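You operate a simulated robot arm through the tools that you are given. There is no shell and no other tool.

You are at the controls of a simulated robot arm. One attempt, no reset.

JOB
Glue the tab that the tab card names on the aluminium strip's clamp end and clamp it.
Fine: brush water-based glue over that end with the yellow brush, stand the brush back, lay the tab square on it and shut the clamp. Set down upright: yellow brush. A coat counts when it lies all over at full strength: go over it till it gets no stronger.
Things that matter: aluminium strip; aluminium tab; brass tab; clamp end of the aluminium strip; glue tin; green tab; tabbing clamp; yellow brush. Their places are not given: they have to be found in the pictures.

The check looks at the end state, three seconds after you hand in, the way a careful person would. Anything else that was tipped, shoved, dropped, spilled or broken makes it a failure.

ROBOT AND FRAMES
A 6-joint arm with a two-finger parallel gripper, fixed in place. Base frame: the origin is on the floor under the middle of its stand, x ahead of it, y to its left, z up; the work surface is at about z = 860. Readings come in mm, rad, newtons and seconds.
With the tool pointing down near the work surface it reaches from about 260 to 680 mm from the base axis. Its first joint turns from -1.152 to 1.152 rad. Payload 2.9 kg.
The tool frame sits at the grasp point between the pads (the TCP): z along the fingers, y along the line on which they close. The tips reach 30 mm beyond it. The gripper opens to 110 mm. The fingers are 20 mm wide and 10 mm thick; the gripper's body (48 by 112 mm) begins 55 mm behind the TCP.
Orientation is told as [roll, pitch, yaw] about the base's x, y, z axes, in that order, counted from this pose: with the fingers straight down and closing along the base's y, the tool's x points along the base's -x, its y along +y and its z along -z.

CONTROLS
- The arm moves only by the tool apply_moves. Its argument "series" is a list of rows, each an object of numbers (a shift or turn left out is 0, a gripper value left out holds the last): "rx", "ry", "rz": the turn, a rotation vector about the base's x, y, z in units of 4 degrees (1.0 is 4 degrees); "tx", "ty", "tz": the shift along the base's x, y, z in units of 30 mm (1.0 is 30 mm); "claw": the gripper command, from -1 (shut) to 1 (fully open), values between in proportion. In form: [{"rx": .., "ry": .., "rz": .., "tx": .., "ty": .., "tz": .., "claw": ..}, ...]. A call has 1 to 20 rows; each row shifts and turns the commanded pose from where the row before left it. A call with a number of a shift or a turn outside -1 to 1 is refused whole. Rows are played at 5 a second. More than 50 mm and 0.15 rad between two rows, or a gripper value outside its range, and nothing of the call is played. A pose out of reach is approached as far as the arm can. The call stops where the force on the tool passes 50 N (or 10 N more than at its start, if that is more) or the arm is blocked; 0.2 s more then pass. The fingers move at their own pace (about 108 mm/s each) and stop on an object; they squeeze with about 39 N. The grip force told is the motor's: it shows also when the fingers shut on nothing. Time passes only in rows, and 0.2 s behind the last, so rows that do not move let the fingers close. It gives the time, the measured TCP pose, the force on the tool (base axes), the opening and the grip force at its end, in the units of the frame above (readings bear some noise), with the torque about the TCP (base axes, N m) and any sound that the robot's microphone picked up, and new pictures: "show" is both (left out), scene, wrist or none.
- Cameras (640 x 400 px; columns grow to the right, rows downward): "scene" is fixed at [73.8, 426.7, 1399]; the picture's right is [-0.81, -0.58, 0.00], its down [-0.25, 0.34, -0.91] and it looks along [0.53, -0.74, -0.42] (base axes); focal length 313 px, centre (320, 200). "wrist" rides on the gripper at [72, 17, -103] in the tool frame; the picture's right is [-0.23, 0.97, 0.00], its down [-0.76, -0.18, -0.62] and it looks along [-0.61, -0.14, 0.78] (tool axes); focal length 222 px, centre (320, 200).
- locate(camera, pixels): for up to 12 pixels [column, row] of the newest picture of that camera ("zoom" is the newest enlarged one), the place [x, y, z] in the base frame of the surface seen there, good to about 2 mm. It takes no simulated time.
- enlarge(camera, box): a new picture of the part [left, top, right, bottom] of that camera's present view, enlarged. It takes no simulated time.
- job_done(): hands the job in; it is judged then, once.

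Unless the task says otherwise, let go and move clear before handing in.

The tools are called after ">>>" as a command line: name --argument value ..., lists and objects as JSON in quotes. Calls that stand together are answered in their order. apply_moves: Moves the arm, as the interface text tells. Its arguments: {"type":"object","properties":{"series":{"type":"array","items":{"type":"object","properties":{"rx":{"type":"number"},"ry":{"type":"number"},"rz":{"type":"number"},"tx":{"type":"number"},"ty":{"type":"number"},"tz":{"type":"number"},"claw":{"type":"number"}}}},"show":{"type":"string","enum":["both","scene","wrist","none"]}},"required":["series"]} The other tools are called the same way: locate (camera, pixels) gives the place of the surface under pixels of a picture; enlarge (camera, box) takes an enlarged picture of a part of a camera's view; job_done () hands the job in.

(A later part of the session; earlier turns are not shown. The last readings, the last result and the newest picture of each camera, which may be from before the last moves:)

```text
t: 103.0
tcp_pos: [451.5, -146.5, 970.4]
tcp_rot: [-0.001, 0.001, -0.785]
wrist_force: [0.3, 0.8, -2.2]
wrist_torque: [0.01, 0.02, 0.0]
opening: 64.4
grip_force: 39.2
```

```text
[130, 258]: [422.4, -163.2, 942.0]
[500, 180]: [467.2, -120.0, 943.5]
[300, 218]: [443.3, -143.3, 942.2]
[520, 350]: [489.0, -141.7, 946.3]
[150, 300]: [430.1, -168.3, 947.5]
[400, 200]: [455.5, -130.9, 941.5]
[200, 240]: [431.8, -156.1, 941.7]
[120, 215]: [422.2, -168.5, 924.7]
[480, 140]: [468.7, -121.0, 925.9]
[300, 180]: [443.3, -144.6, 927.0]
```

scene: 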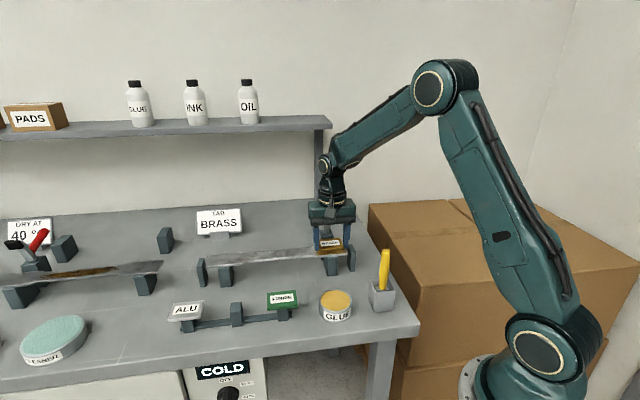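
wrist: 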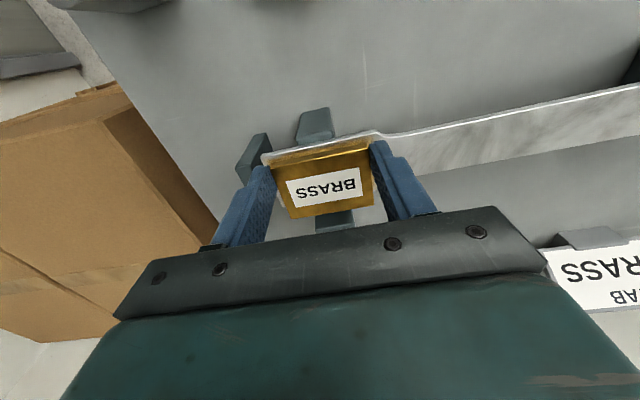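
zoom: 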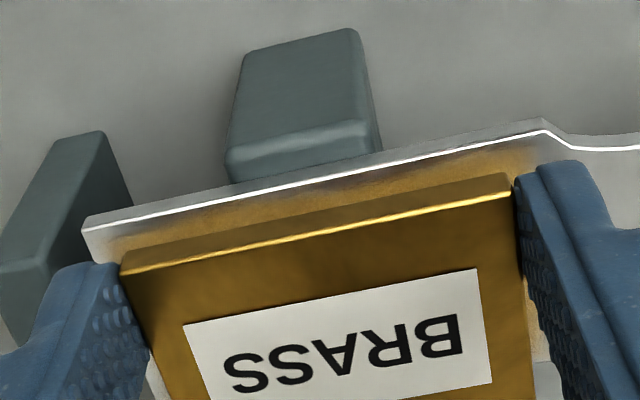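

Projecting the tab straight down, it would overhang the strip's front edge by about 2–3 mm. I'll shift it back 2.3 mm, lower 8 mm, and re-check with less parallax.

>>> apply_moves --series '[{"tx": 0.054, "ty": -0.054}, {"tz": -0.15}, {"tz": -0.12}, {}]' --show "none"

>>> enlarge --camera "scene" --box '[315, 225, 360, 265]'

>>> enlarge --camera "wrist" --box '[250, 100, 390, 200]'

```text
t: 104.0
tcp_pos: [451.0, -149.8, 962.5]
tcp_rot: [-0.001, 0.0, -0.787]
wrist_force: [-0.6, -0.4, -2.9]
wrist_torque: [0.02, 0.01, 0.01]
opening: 64.6
grip_force: 38.9
```

```text
10.00 times, centred on (338, 245) of scene
```

zoom: 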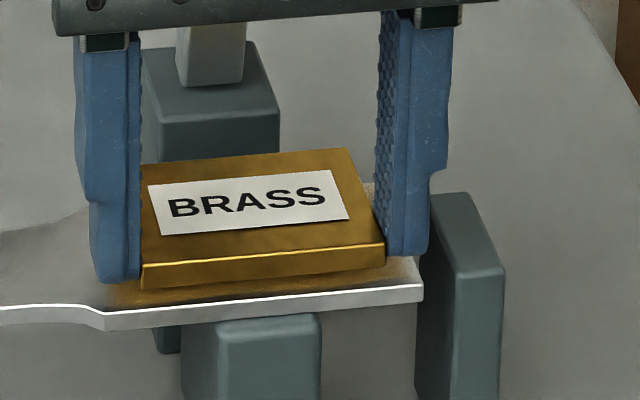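

```text
4.00 times, centred on (320, 150) of wrist
```

zoom: 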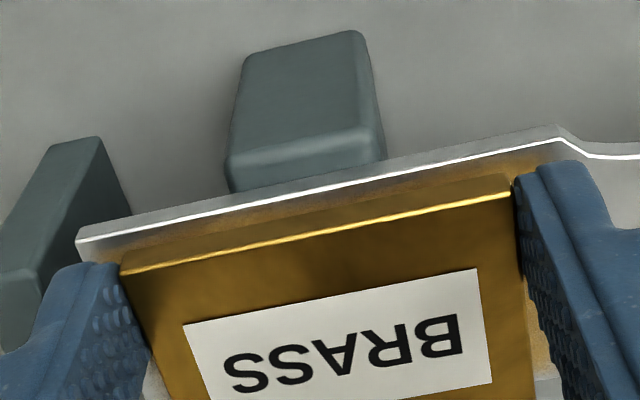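

The tab is close to aligned, but I want to be sure it's square. I'll zoom strongly on the front edge in both views to compare edge angles.

>>> enlarge --camera "scene" --box '[316, 240, 350, 261]'

>>> enlarge --camera "wrist" --box '[264, 125, 384, 200]'

```text
16.00 times, centred on (333, 250) of scene
```

zoom: 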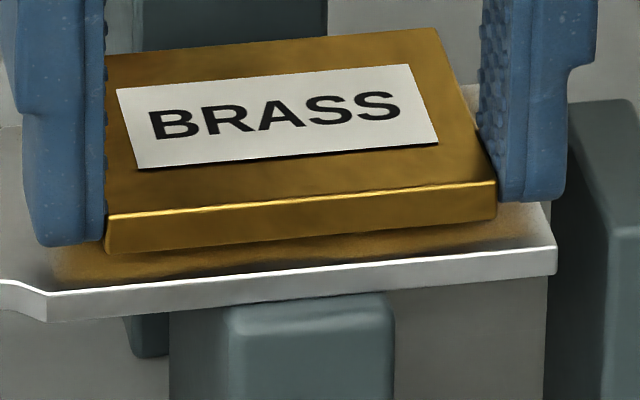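

```text
5.33 times, centred on (324, 162) of wrist
```

zoom: 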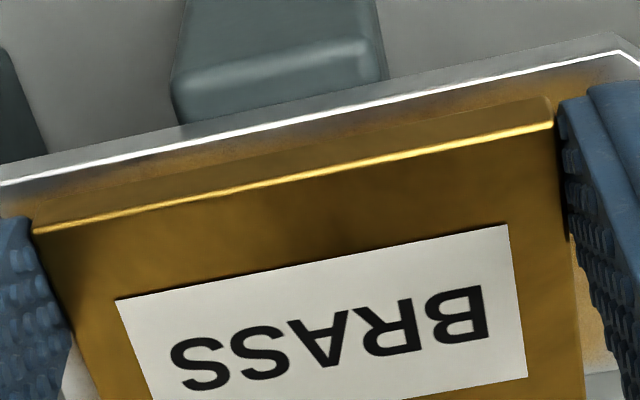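

Tab and strip edges are parallel within about 0.3°, and the end margins are equal (≈9.2 and 9.8 mm). I'll nudge 0.8 mm back, lower 6 mm, then feel for contact in small steps.

>>> apply_moves --series '[{"tx": 0.019, "ty": -0.019}, {"tz": -0.1}, {"tz": -0.08}, {}]' --show "none"

>>> enlarge --camera "scene" --box '[316, 240, 350, 261]'

>>> enlarge --camera "wrist" --box '[264, 125, 384, 200]'

```text
t: 105.0
tcp_pos: [452.4, -150.5, 956.8]
tcp_rot: [0.001, -0.001, -0.786]
wrist_force: [0.0, -0.9, -1.1]
wrist_torque: [-0.02, 0.02, 0.02]
opening: 64.5
grip_force: 38.7
```

```text
16.00 times, centred on (333, 250) of scene
```

zoom: 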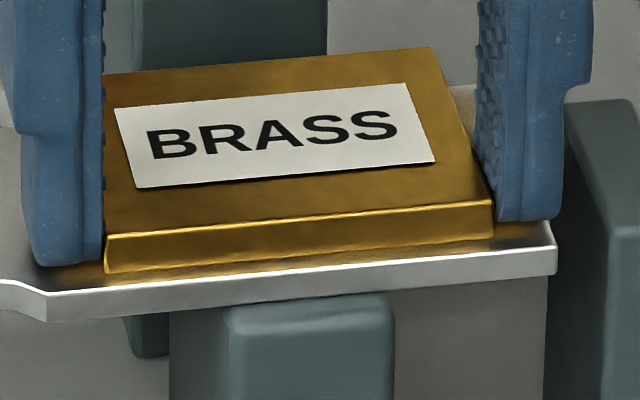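

```text
5.33 times, centred on (324, 162) of wrist
```

zoom: 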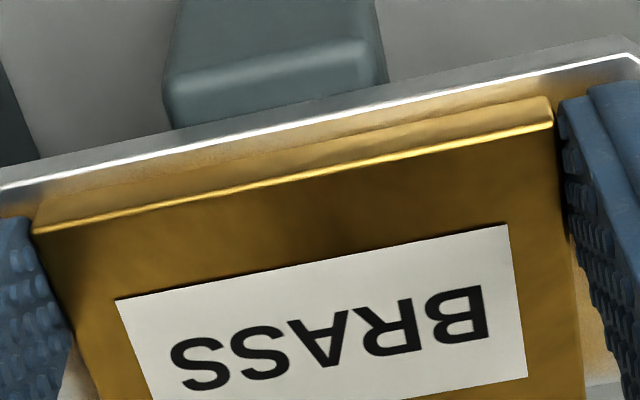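

No pad contact at this height now, and the tab's front edge lines up with the strip's. I'll lower in small steps until the tab touches the glue.

>>> apply_moves --series '[{"tz": -0.04}, {}]' --show "none"

>>> apply_moves --series '[{"tz": -0.03}, {}]' --show "none"

>>> apply_moves --series '[{"tz": -0.02}, {}]' --show "none"

```text
t: 105.6
tcp_pos: [452.8, -151.1, 956.5]
tcp_rot: [-0.001, -0.002, -0.786]
wrist_force: [-7.6, 5.2, 12.1]
wrist_torque: [-0.74, -0.9, -0.09]
opening: 64.6
grip_force: 38.9
```

```text
t: 106.2
tcp_pos: [452.6, -151.6, 957.4]
tcp_rot: [0.001, -0.004, -0.786]
wrist_force: [-14.5, 6.4, 28.9]
wrist_torque: [-1.25, -1.21, -0.28]
opening: 64.5
grip_force: 39.0
```

```text
t: 106.8
tcp_pos: [453.6, -151.5, 957.4]
tcp_rot: [0.002, -0.003, -0.787]
wrist_force: [-19.3, 4.1, 38.4]
wrist_torque: [-1.23, -1.37, -0.42]
opening: 64.3
grip_force: 39.0
```

The same obstruction (the raised clamp pad under the gripper's body) stops me at z≈956, with the tab only a millimetre or two above the glue. I'll relieve the force first and measure the remaining gap.

>>> apply_moves --series '[{"tz": 0.065}, {}]' --show "both"

>>> enlarge --camera "scene" --box '[316, 240, 350, 261]'

>>> enlarge --camera "wrist" --box '[264, 125, 384, 200]'

>>> enlarge --camera "scene" --box '[295, 195, 365, 265]'

```text
t: 107.4
tcp_pos: [454.2, -150.5, 956.8]
tcp_rot: [0.0, -0.003, -0.785]
wrist_force: [-14.6, 1.5, 24.8]
wrist_torque: [-0.9, -1.61, -0.46]
opening: 64.3
grip_force: 39.1
```

scene: 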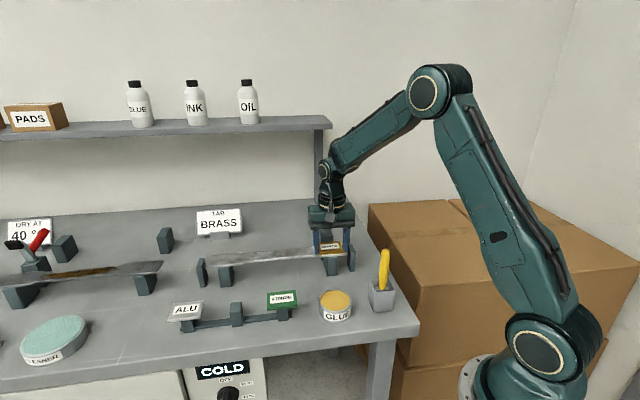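
wrist: 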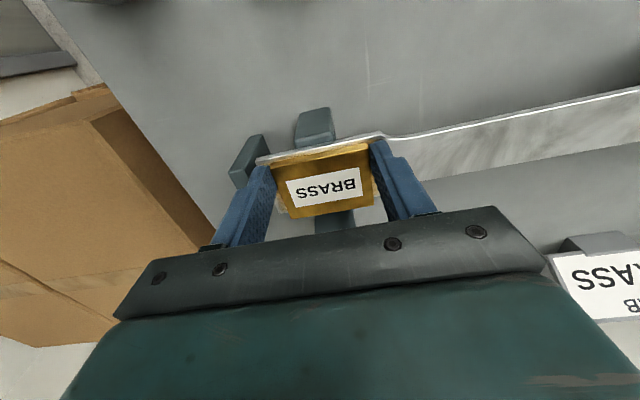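

```text
16.00 times, centred on (333, 250) of scene
```

zoom: 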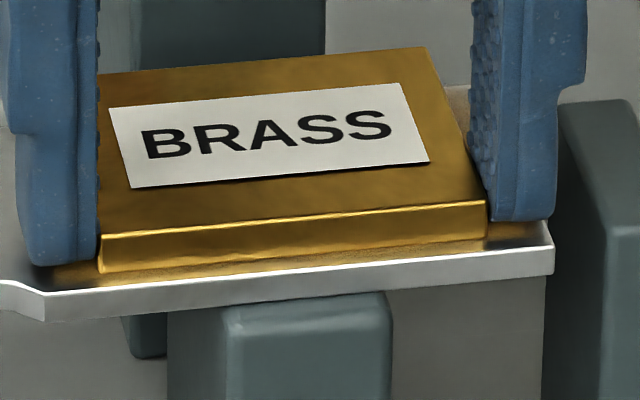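

```text
5.33 times, centred on (324, 162) of wrist
```

zoom: 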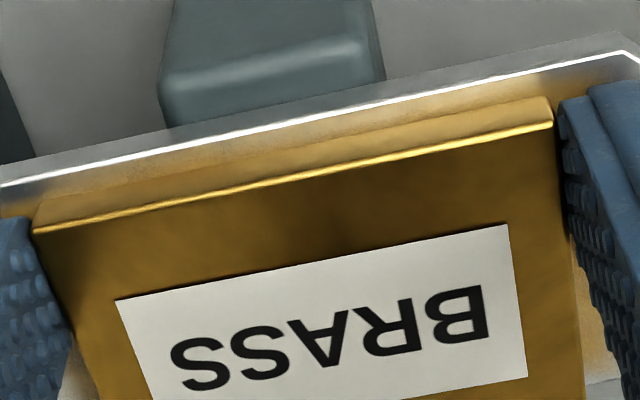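

```text
5.71 times, centred on (330, 230) of scene
```

zoom: 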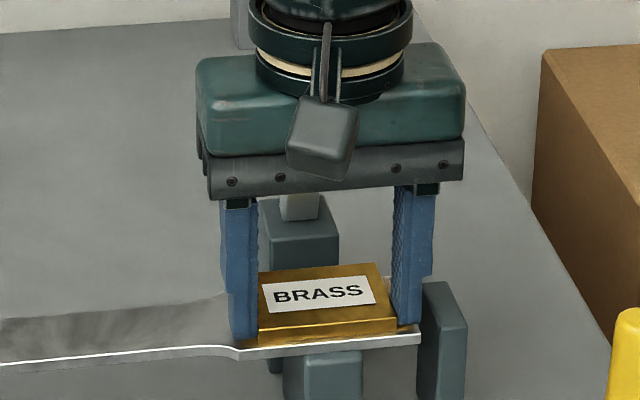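

The tab is within about half a millimetre of the strip, but both views together suggest its front edge now sits 3–4 mm inside the strip's front edge. I'll raise 2 mm to free everything and measure with locate.

>>> apply_moves --series '[{"tz": 0.07}, {}]' --show "both"

>>> enlarge --camera "wrist" --box '[254, 115, 394, 205]'

>>> locate --camera "zoom" --pixels '[[95, 248], [200, 228], [320, 205], [440, 180], [520, 163], [60, 240], [150, 200], [300, 170], [450, 138], [550, 117], [300, 230], [450, 200]]'

>>> enlarge --camera "scene" --box '[316, 240, 350, 261]'

>>> locate --camera "zoom" --pixels '[[120, 235], [300, 220], [470, 208], [120, 255], [300, 240], [470, 225], [100, 283], [300, 266], [500, 248], [250, 60], [350, 55], [150, 68]]'

```text
t: 108.0
tcp_pos: [452.9, -150.3, 958.1]
tcp_rot: [-0.001, 0.004, -0.783]
wrist_force: [-0.2, 0.0, -3.4]
wrist_torque: [0.07, 0.02, 0.01]
opening: 64.4
grip_force: 38.6
```

scene: 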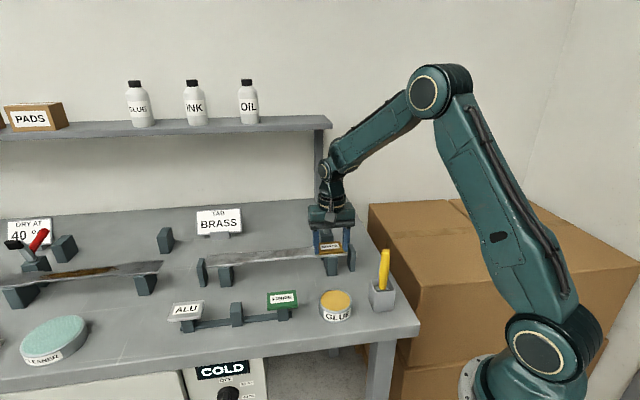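
wrist: 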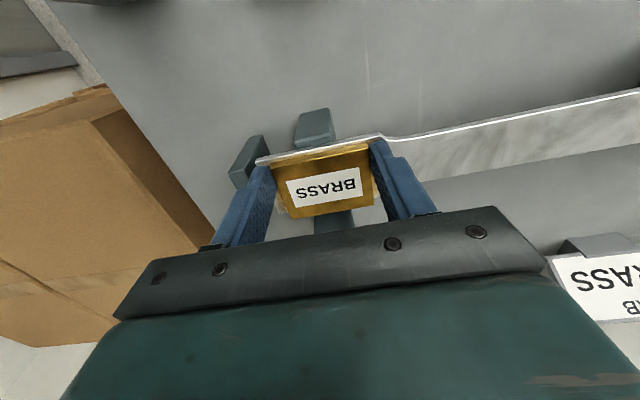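

```text
4.44 times, centred on (324, 160) of wrist
```

zoom: 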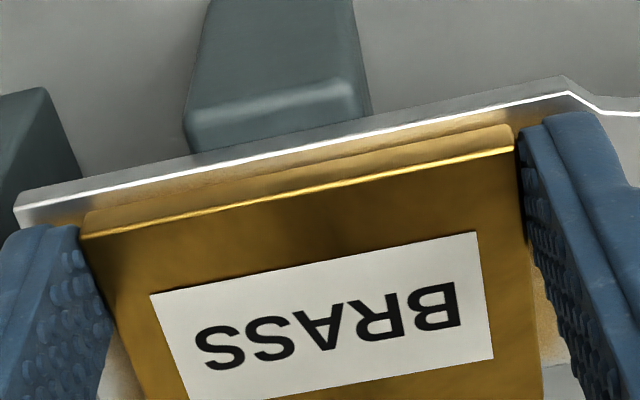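

```text
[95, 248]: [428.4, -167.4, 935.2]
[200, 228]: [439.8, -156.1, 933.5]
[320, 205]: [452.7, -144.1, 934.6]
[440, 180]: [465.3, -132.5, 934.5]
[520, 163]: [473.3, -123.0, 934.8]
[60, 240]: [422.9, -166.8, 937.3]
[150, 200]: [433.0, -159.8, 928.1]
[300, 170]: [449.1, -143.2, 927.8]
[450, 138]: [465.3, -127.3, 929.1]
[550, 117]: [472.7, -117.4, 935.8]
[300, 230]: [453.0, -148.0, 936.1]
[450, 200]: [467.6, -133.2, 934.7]
```

```text
16.00 times, centred on (333, 250) of scene
```

zoom: 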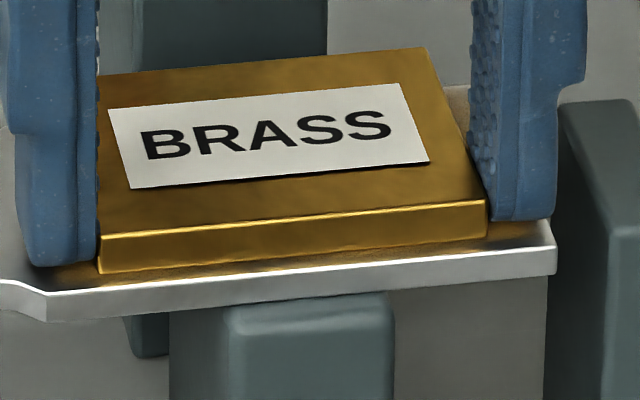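

```text
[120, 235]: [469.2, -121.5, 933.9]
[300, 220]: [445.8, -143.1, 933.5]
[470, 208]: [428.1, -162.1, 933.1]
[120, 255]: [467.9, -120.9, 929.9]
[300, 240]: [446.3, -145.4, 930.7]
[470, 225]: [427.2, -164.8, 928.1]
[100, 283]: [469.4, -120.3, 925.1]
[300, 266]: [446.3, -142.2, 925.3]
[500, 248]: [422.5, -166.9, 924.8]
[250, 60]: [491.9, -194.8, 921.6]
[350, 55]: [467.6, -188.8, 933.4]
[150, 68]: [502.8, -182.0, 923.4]
```

The tab's front edge is about 2.5 mm inside the strip's front edge, so I'll shift back toward the front by 2.5 mm and lower to the lowest free height, leaving less than 1 mm to the glue.

>>> apply_moves --series '[{"tx": -0.03, "ty": 0.03}, {"tx": -0.029, "ty": 0.029}, {"tz": -0.04}, {}]' --show "none"

>>> apply_moves --series '[{"tz": -0.025}, {}]' --show "none"

>>> enlarge --camera "scene" --box '[316, 240, 350, 261]'

>>> enlarge --camera "wrist" --box '[254, 115, 394, 205]'

```text
t: 109.0
tcp_pos: [452.2, -148.5, 957.5]
tcp_rot: [0.0, 0.0, -0.785]
wrist_force: [-0.7, 1.0, -2.2]
wrist_torque: [0.04, 0.02, 0.02]
opening: 64.2
grip_force: 39.2
```

```text
t: 109.6
tcp_pos: [450.0, -149.1, 956.4]
tcp_rot: [0.001, -0.002, -0.787]
wrist_force: [1.0, 0.7, 1.0]
wrist_torque: [-0.06, -0.03, 0.03]
opening: 64.4
grip_force: 38.9
```

```text
16.00 times, centred on (333, 250) of scene
```

zoom: 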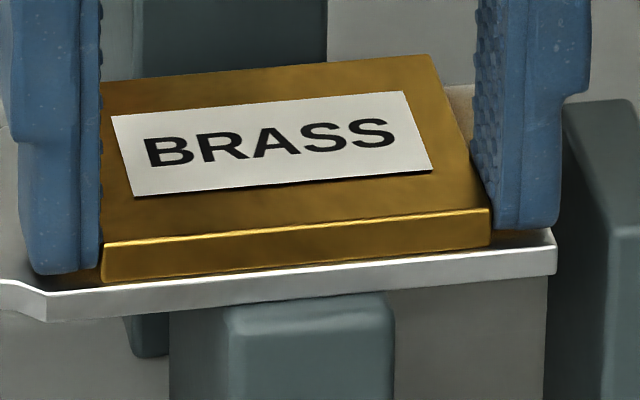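

```text
4.44 times, centred on (324, 160) of wrist
```

zoom: 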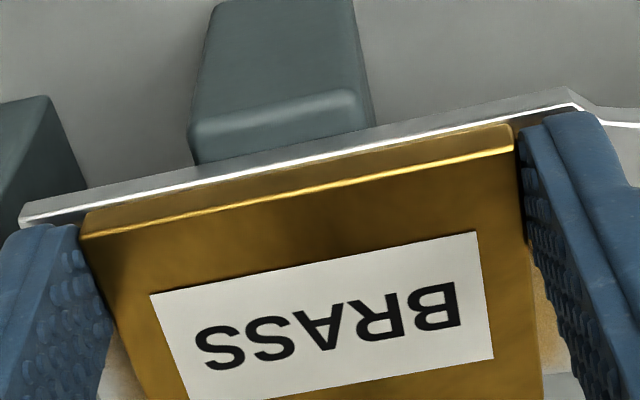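

Light contact is starting (~3 N) with almost no torque; the tab's front edge is flush with the strip's. I'll lower another 0.45 mm to see whether it is the tab seating.

>>> apply_moves --series '[{"tz": -0.015}, {}]' --show "none"

```text
t: 110.2
tcp_pos: [451.4, -148.7, 956.7]
tcp_rot: [0.001, -0.001, -0.786]
wrist_force: [2.0, 1.8, 5.0]
wrist_torque: [-0.05, -0.03, 0.07]
opening: 64.1
grip_force: 38.8
```

This contact is low-torque and directly under the tab, so the tab is seating on the glue rather than the body hitting the clamp. I'll check the picture before releasing.

>>> enlarge --camera "scene" --box '[316, 240, 350, 261]'

>>> enlarge --camera "wrist" --box '[254, 115, 394, 205]'

>>> enlarge --camera "scene" --box '[314, 245, 332, 260]'

```text
16.00 times, centred on (333, 250) of scene
```

zoom: 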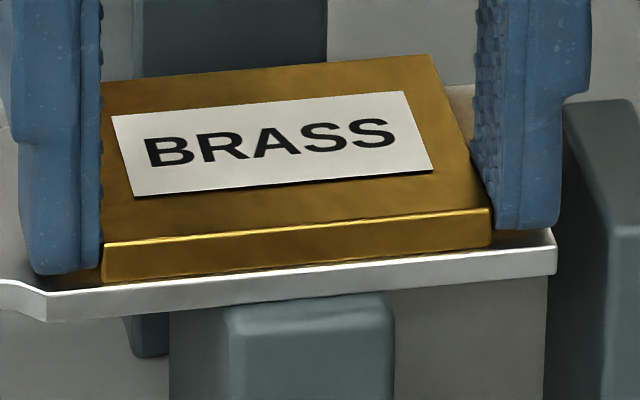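

```text
4.44 times, centred on (324, 160) of wrist
```

zoom: 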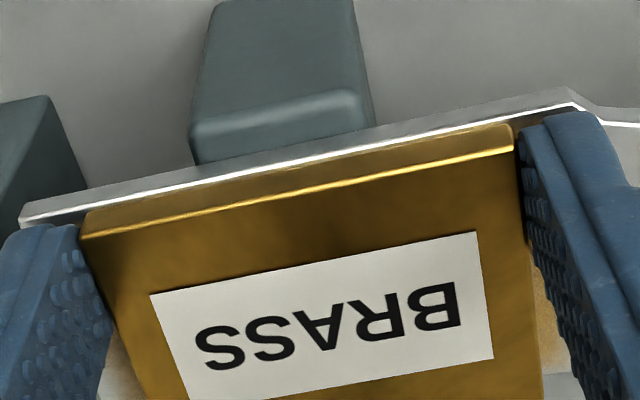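

```text
16.00 times, centred on (323, 252) of scene
```

zoom: 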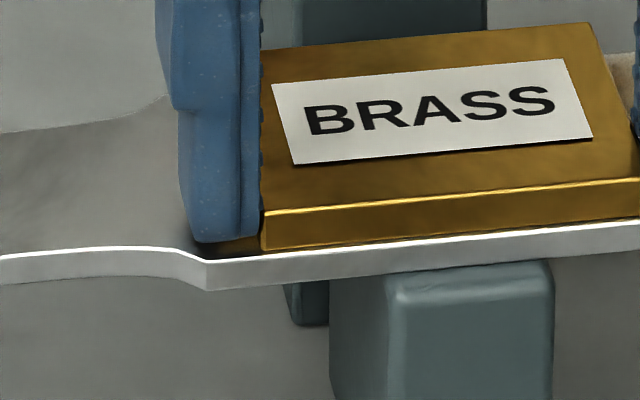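

The tab is seated flat and flush on the strip. I'll open the fingers slightly to let go.

>>> apply_moves --series '[{"claw": 0.2}, {"claw": 0.25}, {"claw": 0.3}, {}]' --show "both"

>>> enlarge --camera "scene" --box '[316, 240, 350, 261]'

>>> enlarge --camera "wrist" --box '[254, 115, 394, 205]'

```text
t: 111.2
tcp_pos: [451.5, -148.5, 955.6]
tcp_rot: [0.0, 0.0, -0.785]
wrist_force: [-1.1, 0.9, 4.4]
wrist_torque: [-0.18, -0.19, 0.0]
opening: 71.5
grip_force: 0.1
```

scene: 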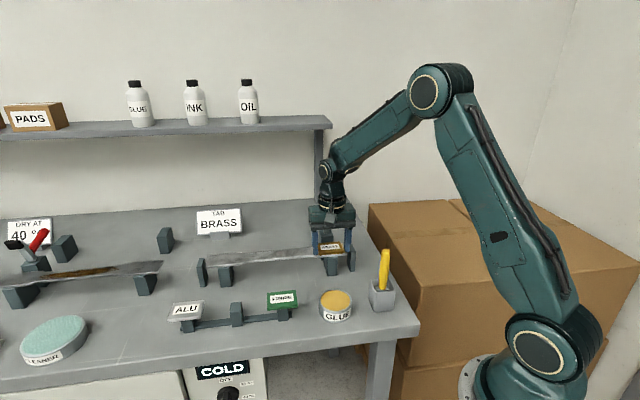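
wrist: 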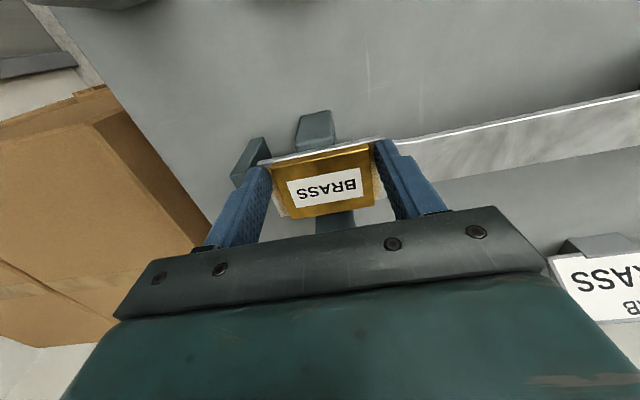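

```text
16.00 times, centred on (333, 250) of scene
```

zoom: 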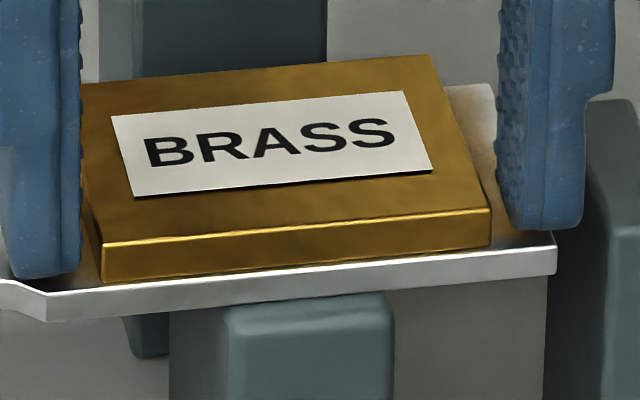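

```text
4.44 times, centred on (324, 160) of wrist
```

zoom: 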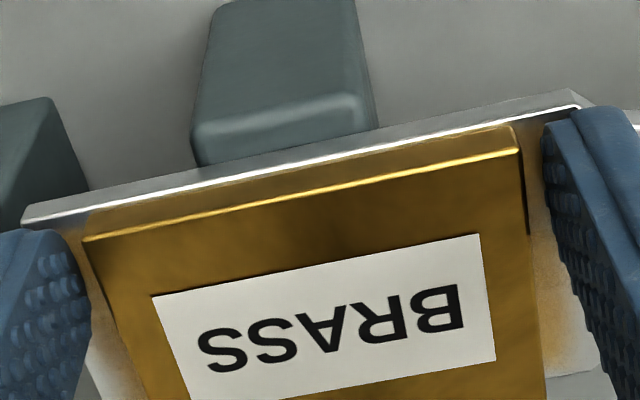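

The tab stayed exactly in place when released, with gaps on both sides. I'll rise straight up, well clear.

>>> apply_moves --series '[{"tz": 0.2}, {"tz": 0.5}, {"tz": 0.8}, {"tz": 1.0}, {"tz": 1.0}, {}]' --show "both"

>>> enlarge --camera "scene" --box '[305, 200, 365, 270]'

>>> enlarge --camera "wrist" --box '[230, 50, 400, 180]'

```text
t: 112.6
tcp_pos: [451.6, -148.0, 1061.1]
tcp_rot: [0.0, 0.0, -0.786]
wrist_force: [-1.3, 0.2, -0.2]
wrist_torque: [0.01, -0.02, -0.01]
opening: 71.6
grip_force: 0.0
```

scene: 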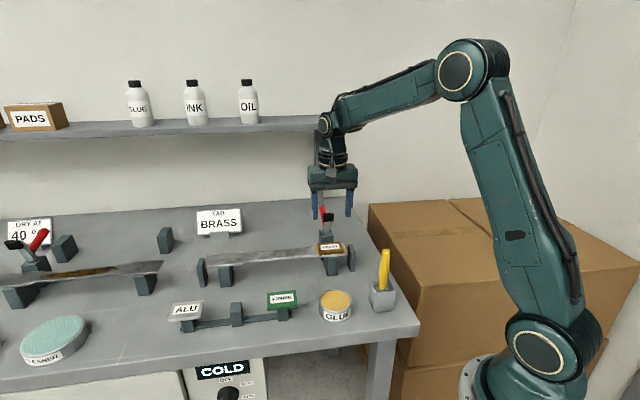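
wrist: 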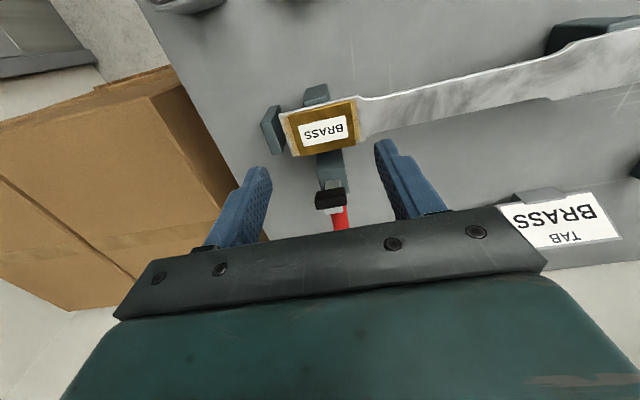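

```text
5.71 times, centred on (335, 235) of scene
```

zoom: 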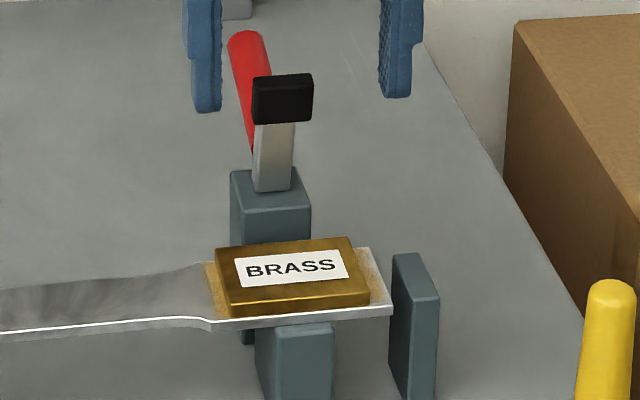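

```text
3.08 times, centred on (315, 115) of wrist
```

zoom: 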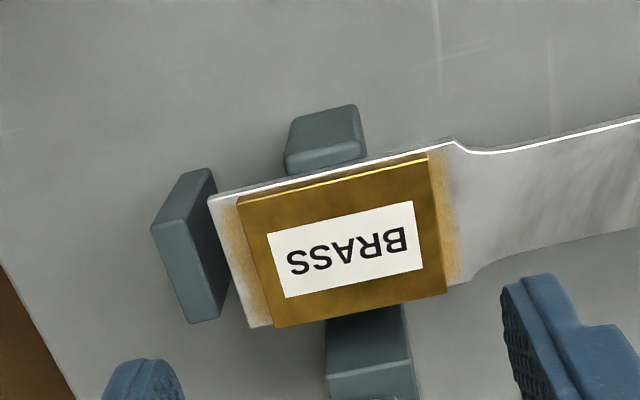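

The brass tab sits square on the coated end with equal margins. Now for the clamp: its red lever must swing up and forward so the pad comes down. I'll measure lever, arm and pad.

>>> enlarge --camera "scene" --box '[305, 200, 350, 245]'

>>> locate --camera "zoom" --pixels '[[165, 30], [165, 50], [170, 90], [175, 120], [180, 160], [182, 190], [200, 170], [240, 130], [240, 95], [215, 200], [230, 240], [230, 270]]'

>>> enlarge --camera "wrist" --box '[290, 140, 370, 240]'

>>> locate --camera "zoom" --pixels '[[320, 220], [280, 200], [360, 200], [320, 190], [320, 250], [380, 260], [370, 300], [390, 330], [300, 140], [340, 130], [310, 165], [370, 360]]'

```text
8.89 times, centred on (328, 222) of scene
```

zoom: 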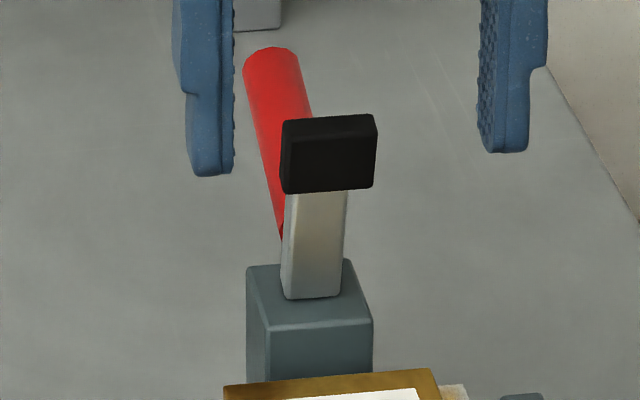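

```text
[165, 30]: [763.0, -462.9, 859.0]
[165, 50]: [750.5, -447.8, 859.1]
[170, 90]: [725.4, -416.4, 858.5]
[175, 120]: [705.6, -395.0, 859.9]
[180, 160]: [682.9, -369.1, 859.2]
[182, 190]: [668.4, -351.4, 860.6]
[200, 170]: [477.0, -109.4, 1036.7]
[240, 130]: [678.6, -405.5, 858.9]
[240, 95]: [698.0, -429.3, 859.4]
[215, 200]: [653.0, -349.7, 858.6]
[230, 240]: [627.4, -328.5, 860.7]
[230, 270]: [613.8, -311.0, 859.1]
```

```text
4.00 times, centred on (330, 190) of wrist
```

zoom: 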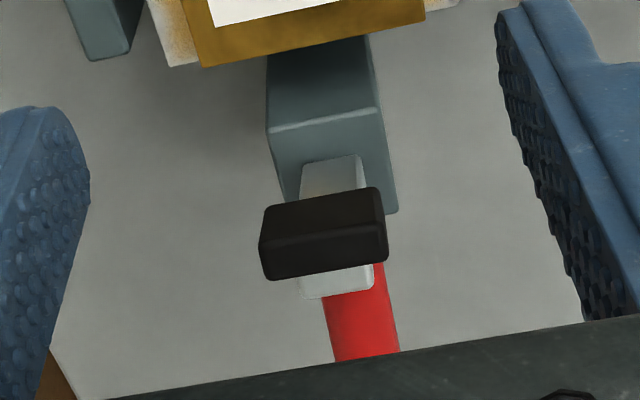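

```text
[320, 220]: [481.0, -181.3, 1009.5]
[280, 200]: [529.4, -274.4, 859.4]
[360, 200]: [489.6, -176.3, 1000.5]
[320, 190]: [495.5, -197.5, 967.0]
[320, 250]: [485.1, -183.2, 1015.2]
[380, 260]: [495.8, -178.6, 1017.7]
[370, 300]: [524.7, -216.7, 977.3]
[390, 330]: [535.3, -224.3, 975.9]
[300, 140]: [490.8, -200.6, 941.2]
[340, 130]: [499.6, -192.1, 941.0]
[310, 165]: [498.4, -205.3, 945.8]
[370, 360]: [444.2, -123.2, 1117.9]
```

>>> enlarge --camera "scene" --box '[305, 200, 350, 245]'

>>> locate --camera "zoom" --pixels '[[270, 55], [270, 75], [250, 75], [295, 75], [275, 110], [262, 130], [268, 160], [275, 190], [278, 215], [305, 250], [325, 240], [290, 290]]'

```text
8.89 times, centred on (328, 222) of scene
```

zoom: 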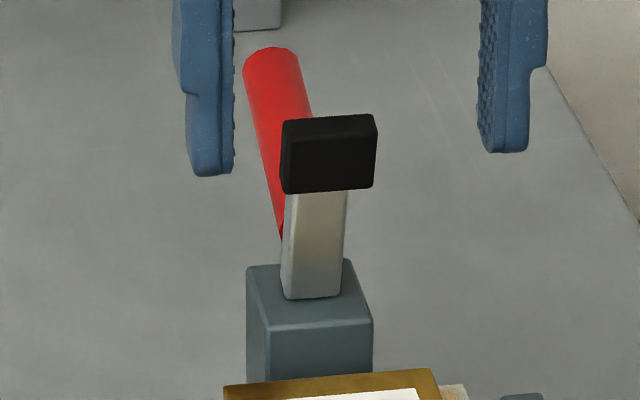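

```text
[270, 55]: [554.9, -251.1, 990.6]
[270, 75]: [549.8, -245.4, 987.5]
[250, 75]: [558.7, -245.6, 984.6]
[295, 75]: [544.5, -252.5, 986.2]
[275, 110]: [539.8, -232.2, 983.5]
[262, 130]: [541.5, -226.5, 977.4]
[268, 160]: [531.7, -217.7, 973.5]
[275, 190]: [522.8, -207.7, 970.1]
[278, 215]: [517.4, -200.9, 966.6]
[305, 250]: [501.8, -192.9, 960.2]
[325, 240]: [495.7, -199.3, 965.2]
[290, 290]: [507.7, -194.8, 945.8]
```

The lever lies back at about 154° and the arm at about 75° from the strip side, with the pivot near the block top. I'll close the fingers, pass over the pad, and drop in behind the upright arm to push it forward.

>>> apply_moves --series '[{"tz": 0.7, "claw": -1}, {"tx": 0.5, "ty": -0.49, "claw": -1}, {"tx": 0.75, "ty": -0.73, "claw": -1}, {"tx": 0.73, "ty": -0.727, "claw": -1}, {}]' --show "both"

>>> enlarge --camera "scene" --box '[290, 170, 370, 270]'

>>> enlarge --camera "wrist" --box '[250, 80, 390, 240]'

```text
t: 113.8
tcp_pos: [510.9, -206.6, 1082.1]
tcp_rot: [0.0, 0.001, -0.784]
wrist_force: [-0.6, -0.6, 0.1]
wrist_torque: [0.0, -0.01, -0.01]
opening: 0.0
grip_force: 38.1
```

scene: 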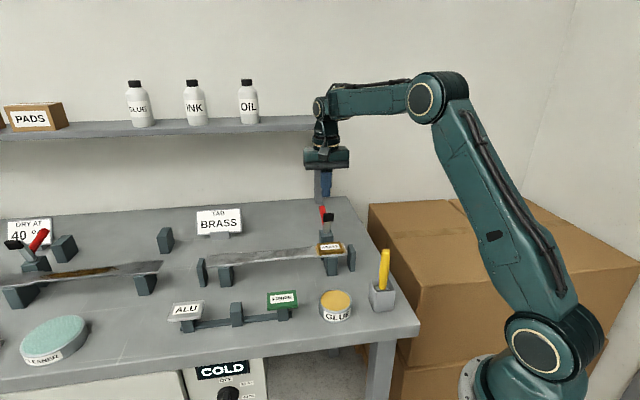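
wrist: 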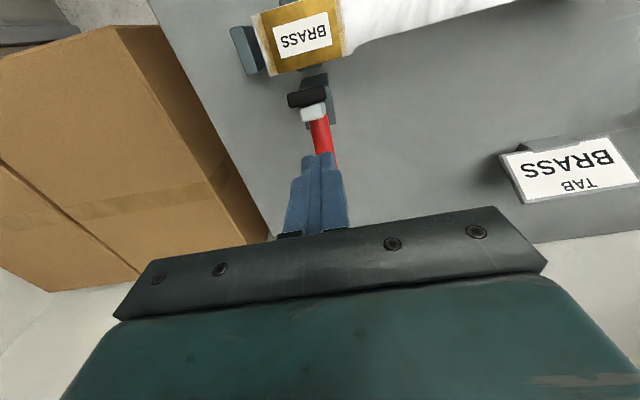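

```text
4.00 times, centred on (330, 220) of scene
```

zoom: 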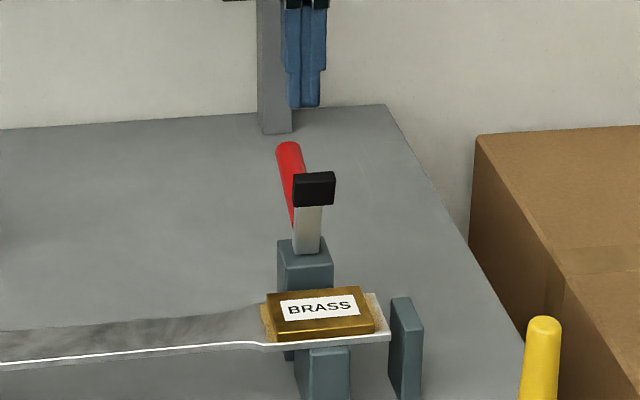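

```text
2.50 times, centred on (320, 160) of wrist
```

zoom: 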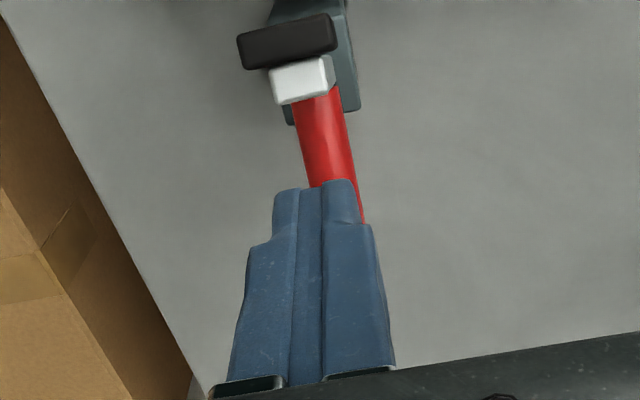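

From behind, the wrist view shows the pad, the white arm end (zoom (302,80)) and the red lever. I'll locate these to confirm where the arm's rear face is before lowering.

>>> locate --camera "zoom" --pixels '[[300, 80], [285, 95], [325, 75], [280, 40], [320, 35], [300, 68], [320, 120], [330, 160], [305, 150], [350, 70], [345, 170], [290, 100]]'

```text
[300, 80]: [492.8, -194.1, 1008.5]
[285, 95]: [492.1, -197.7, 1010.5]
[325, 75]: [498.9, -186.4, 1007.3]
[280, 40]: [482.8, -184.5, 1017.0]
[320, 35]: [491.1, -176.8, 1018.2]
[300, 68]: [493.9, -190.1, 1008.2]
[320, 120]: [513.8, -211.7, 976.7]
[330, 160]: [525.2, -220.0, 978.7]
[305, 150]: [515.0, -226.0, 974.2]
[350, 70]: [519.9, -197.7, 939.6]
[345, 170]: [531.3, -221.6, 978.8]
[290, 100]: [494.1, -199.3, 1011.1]
```

The arm's rear face is at v≈-490 and the pad top at z≈1018, consistent with my model. I'll lower behind the arm (tips at z≈989, above the lever) and check for clearance.

>>> apply_moves --series '[{"tz": -0.7}, {"tz": -0.7}, {"tz": -0.7}, {}]' --show "both"

>>> enlarge --camera "scene" --box '[290, 180, 370, 270]'

>>> enlarge --camera "wrist" --box '[250, 80, 390, 240]'

```text
t: 114.8
tcp_pos: [511.0, -208.0, 1019.3]
tcp_rot: [0.001, -0.001, -0.786]
wrist_force: [-0.9, -0.8, -0.5]
wrist_torque: [-0.02, 0.0, 0.01]
opening: 0.0
grip_force: 37.7
```

scene: 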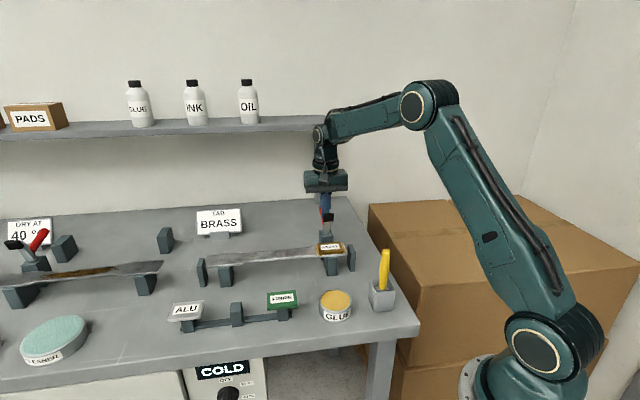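
wrist: 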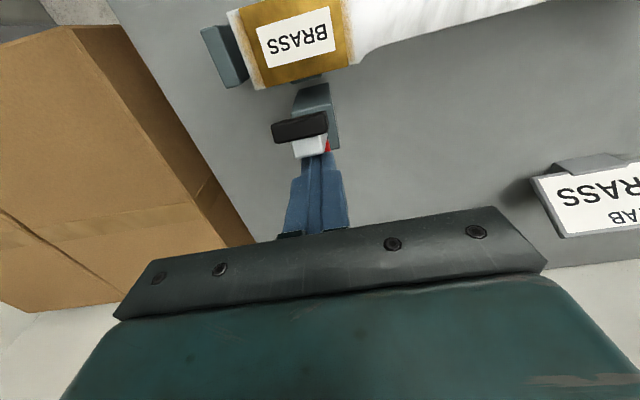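

```text
4.44 times, centred on (330, 225) of scene
```

zoom: 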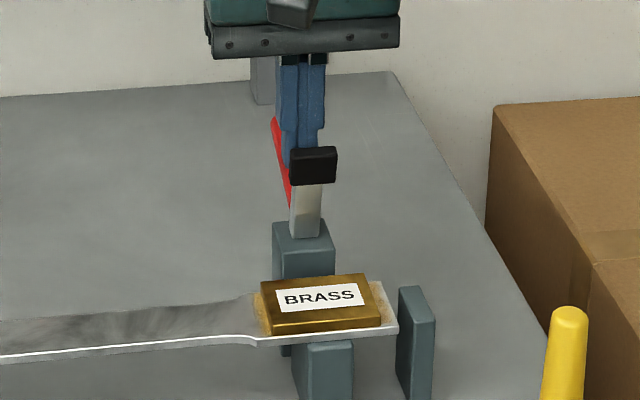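

```text
2.50 times, centred on (320, 160) of wrist
```

zoom: 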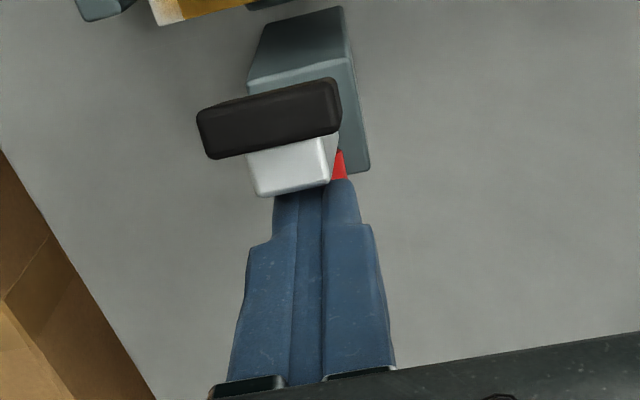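

Free behind the arm. I'll begin pushing forward in small steps, following the arm's arc.

>>> apply_moves --series '[{"tx": -0.0884, "ty": 0.0884, "tz": -0.033}, {"tx": -0.0884, "ty": 0.0884, "tz": -0.033}, {"tx": -0.0884, "ty": 0.0884, "tz": -0.033}, {"tx": -0.0884, "ty": 0.0884, "tz": -0.033}, {"tx": -0.0747, "ty": 0.0747, "tz": -0.062}, {}]' --show "both"

>>> enlarge --camera "scene" --box '[290, 180, 370, 270]'

>>> enlarge --camera "wrist" --box '[250, 80, 390, 240]'

```text
t: 116.2
tcp_pos: [497.3, -194.1, 1012.1]
tcp_rot: [0.001, 0.002, -0.785]
wrist_force: [0.0, 0.2, -0.7]
wrist_torque: [-0.03, 0.0, 0.01]
opening: 0.0
grip_force: 37.6
```

scene: 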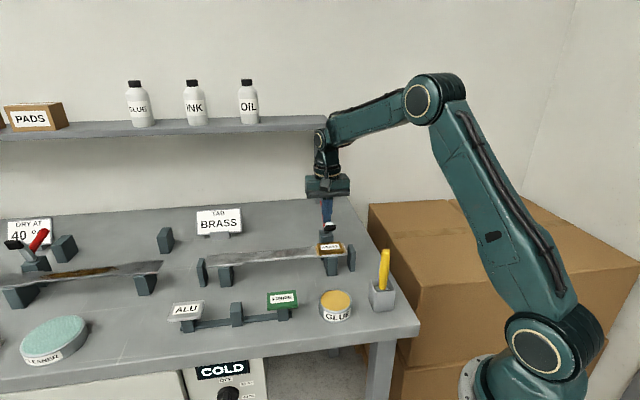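
wrist: 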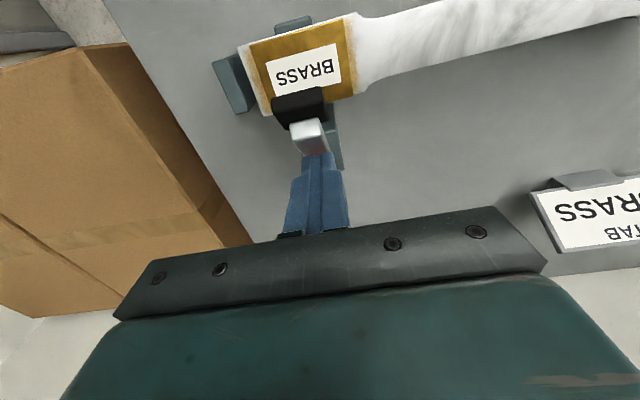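

```text
4.44 times, centred on (330, 225) of scene
```

zoom: 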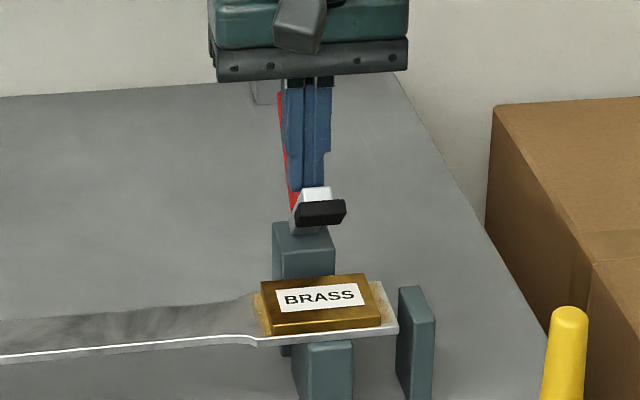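

```text
2.50 times, centred on (320, 160) of wrist
```

zoom: 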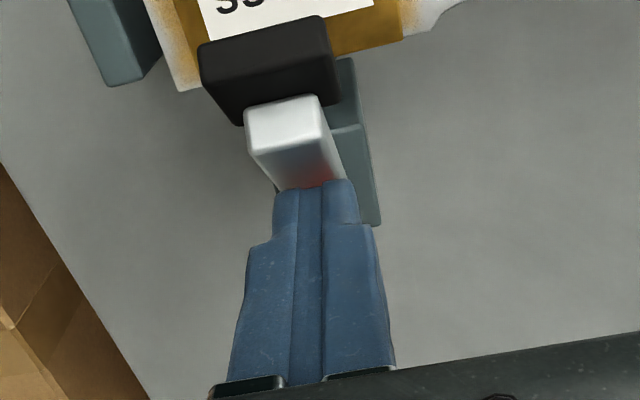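

The arm swings easily, now about half way down, with almost no force. I'll keep following the arc, pressing down on the arm.

>>> apply_moves --series '[{"tx": -0.1155, "ty": 0.1155, "tz": -0.06}, {"tx": -0.1155, "ty": 0.1155, "tz": -0.06}, {"tx": -0.113, "ty": 0.113, "tz": -0.1}, {"tx": -0.113, "ty": 0.113, "tz": -0.1}, {}]' --show "both"

>>> enlarge --camera "scene" --box '[290, 180, 370, 270]'

>>> enlarge --camera "wrist" --box '[250, 80, 390, 240]'

```text
t: 117.4
tcp_pos: [484.7, -180.5, 1004.0]
tcp_rot: [0.0, -0.001, -0.785]
wrist_force: [0.4, -0.2, -0.6]
wrist_torque: [-0.02, 0.03, -0.02]
opening: 0.0
grip_force: 37.6
```

scene: 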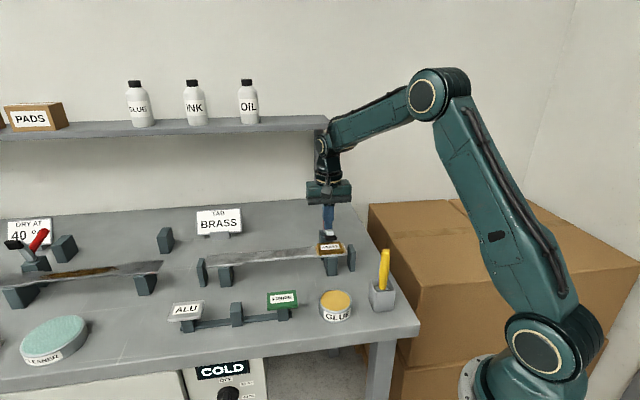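
wrist: 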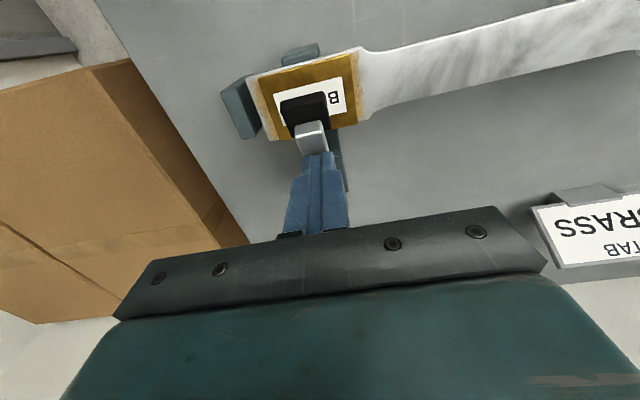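

```text
4.44 times, centred on (330, 225) of scene
```

zoom: 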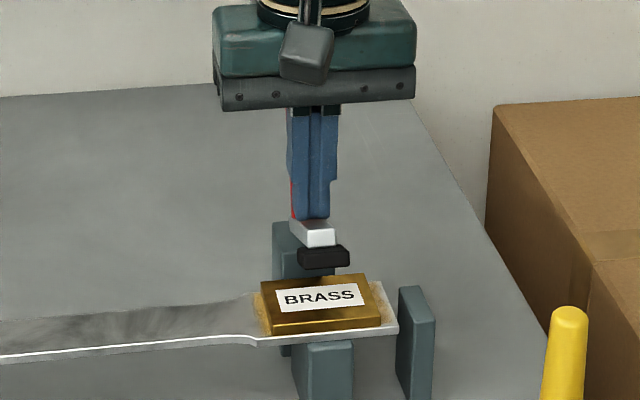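

```text
2.50 times, centred on (320, 160) of wrist
```

zoom: 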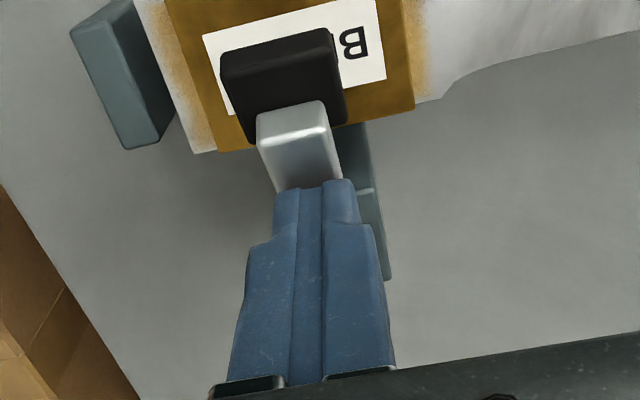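

The arm is about 25–30° above closed, with the pad poised over the tab. I'll continue forward and down.

>>> apply_moves --series '[{"tx": -0.075, "ty": 0.075, "tz": -0.12}, {"tx": -0.05, "ty": 0.05, "tz": -0.15}, {"tx": -0.03, "ty": 0.03, "tz": -0.12}, {}]' --show "both"

>>> enlarge --camera "scene" --box '[290, 180, 370, 270]'

>>> enlarge --camera "wrist" --box '[250, 80, 390, 240]'

```text
t: 118.4
tcp_pos: [478.9, -176.7, 991.8]
tcp_rot: [-0.001, -0.001, -0.787]
wrist_force: [-0.3, 0.2, 0.6]
wrist_torque: [-0.01, -0.04, -0.04]
opening: 0.0
grip_force: 37.9
```

scene: 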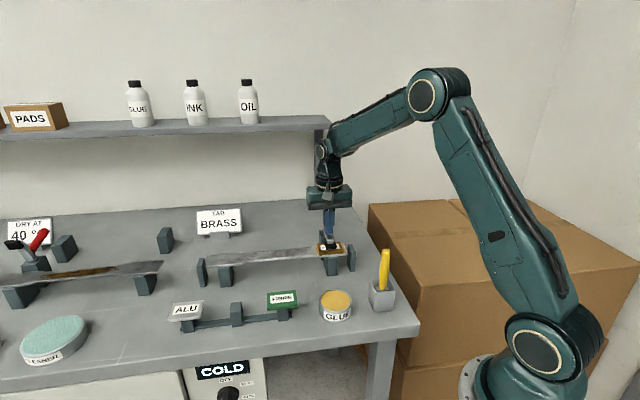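
wrist: 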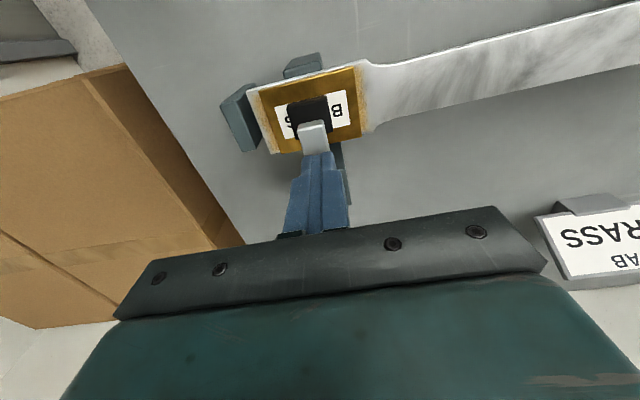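

```text
4.44 times, centred on (330, 225) of scene
```

zoom: 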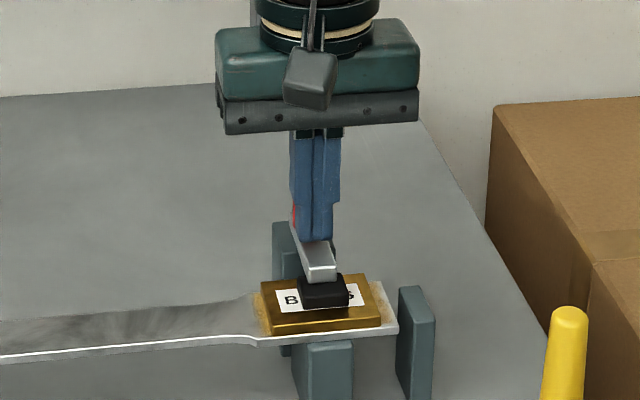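

```text
2.50 times, centred on (320, 160) of wrist
```

zoom: 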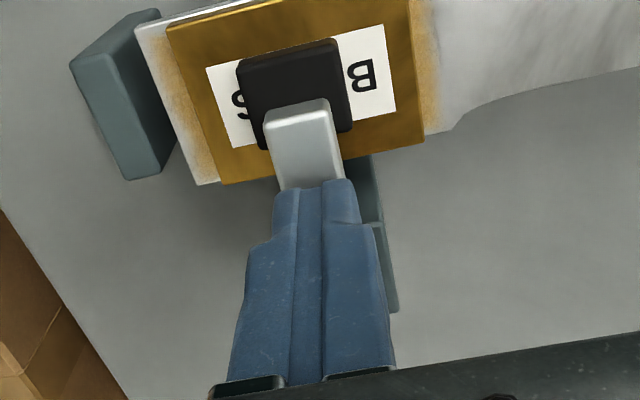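

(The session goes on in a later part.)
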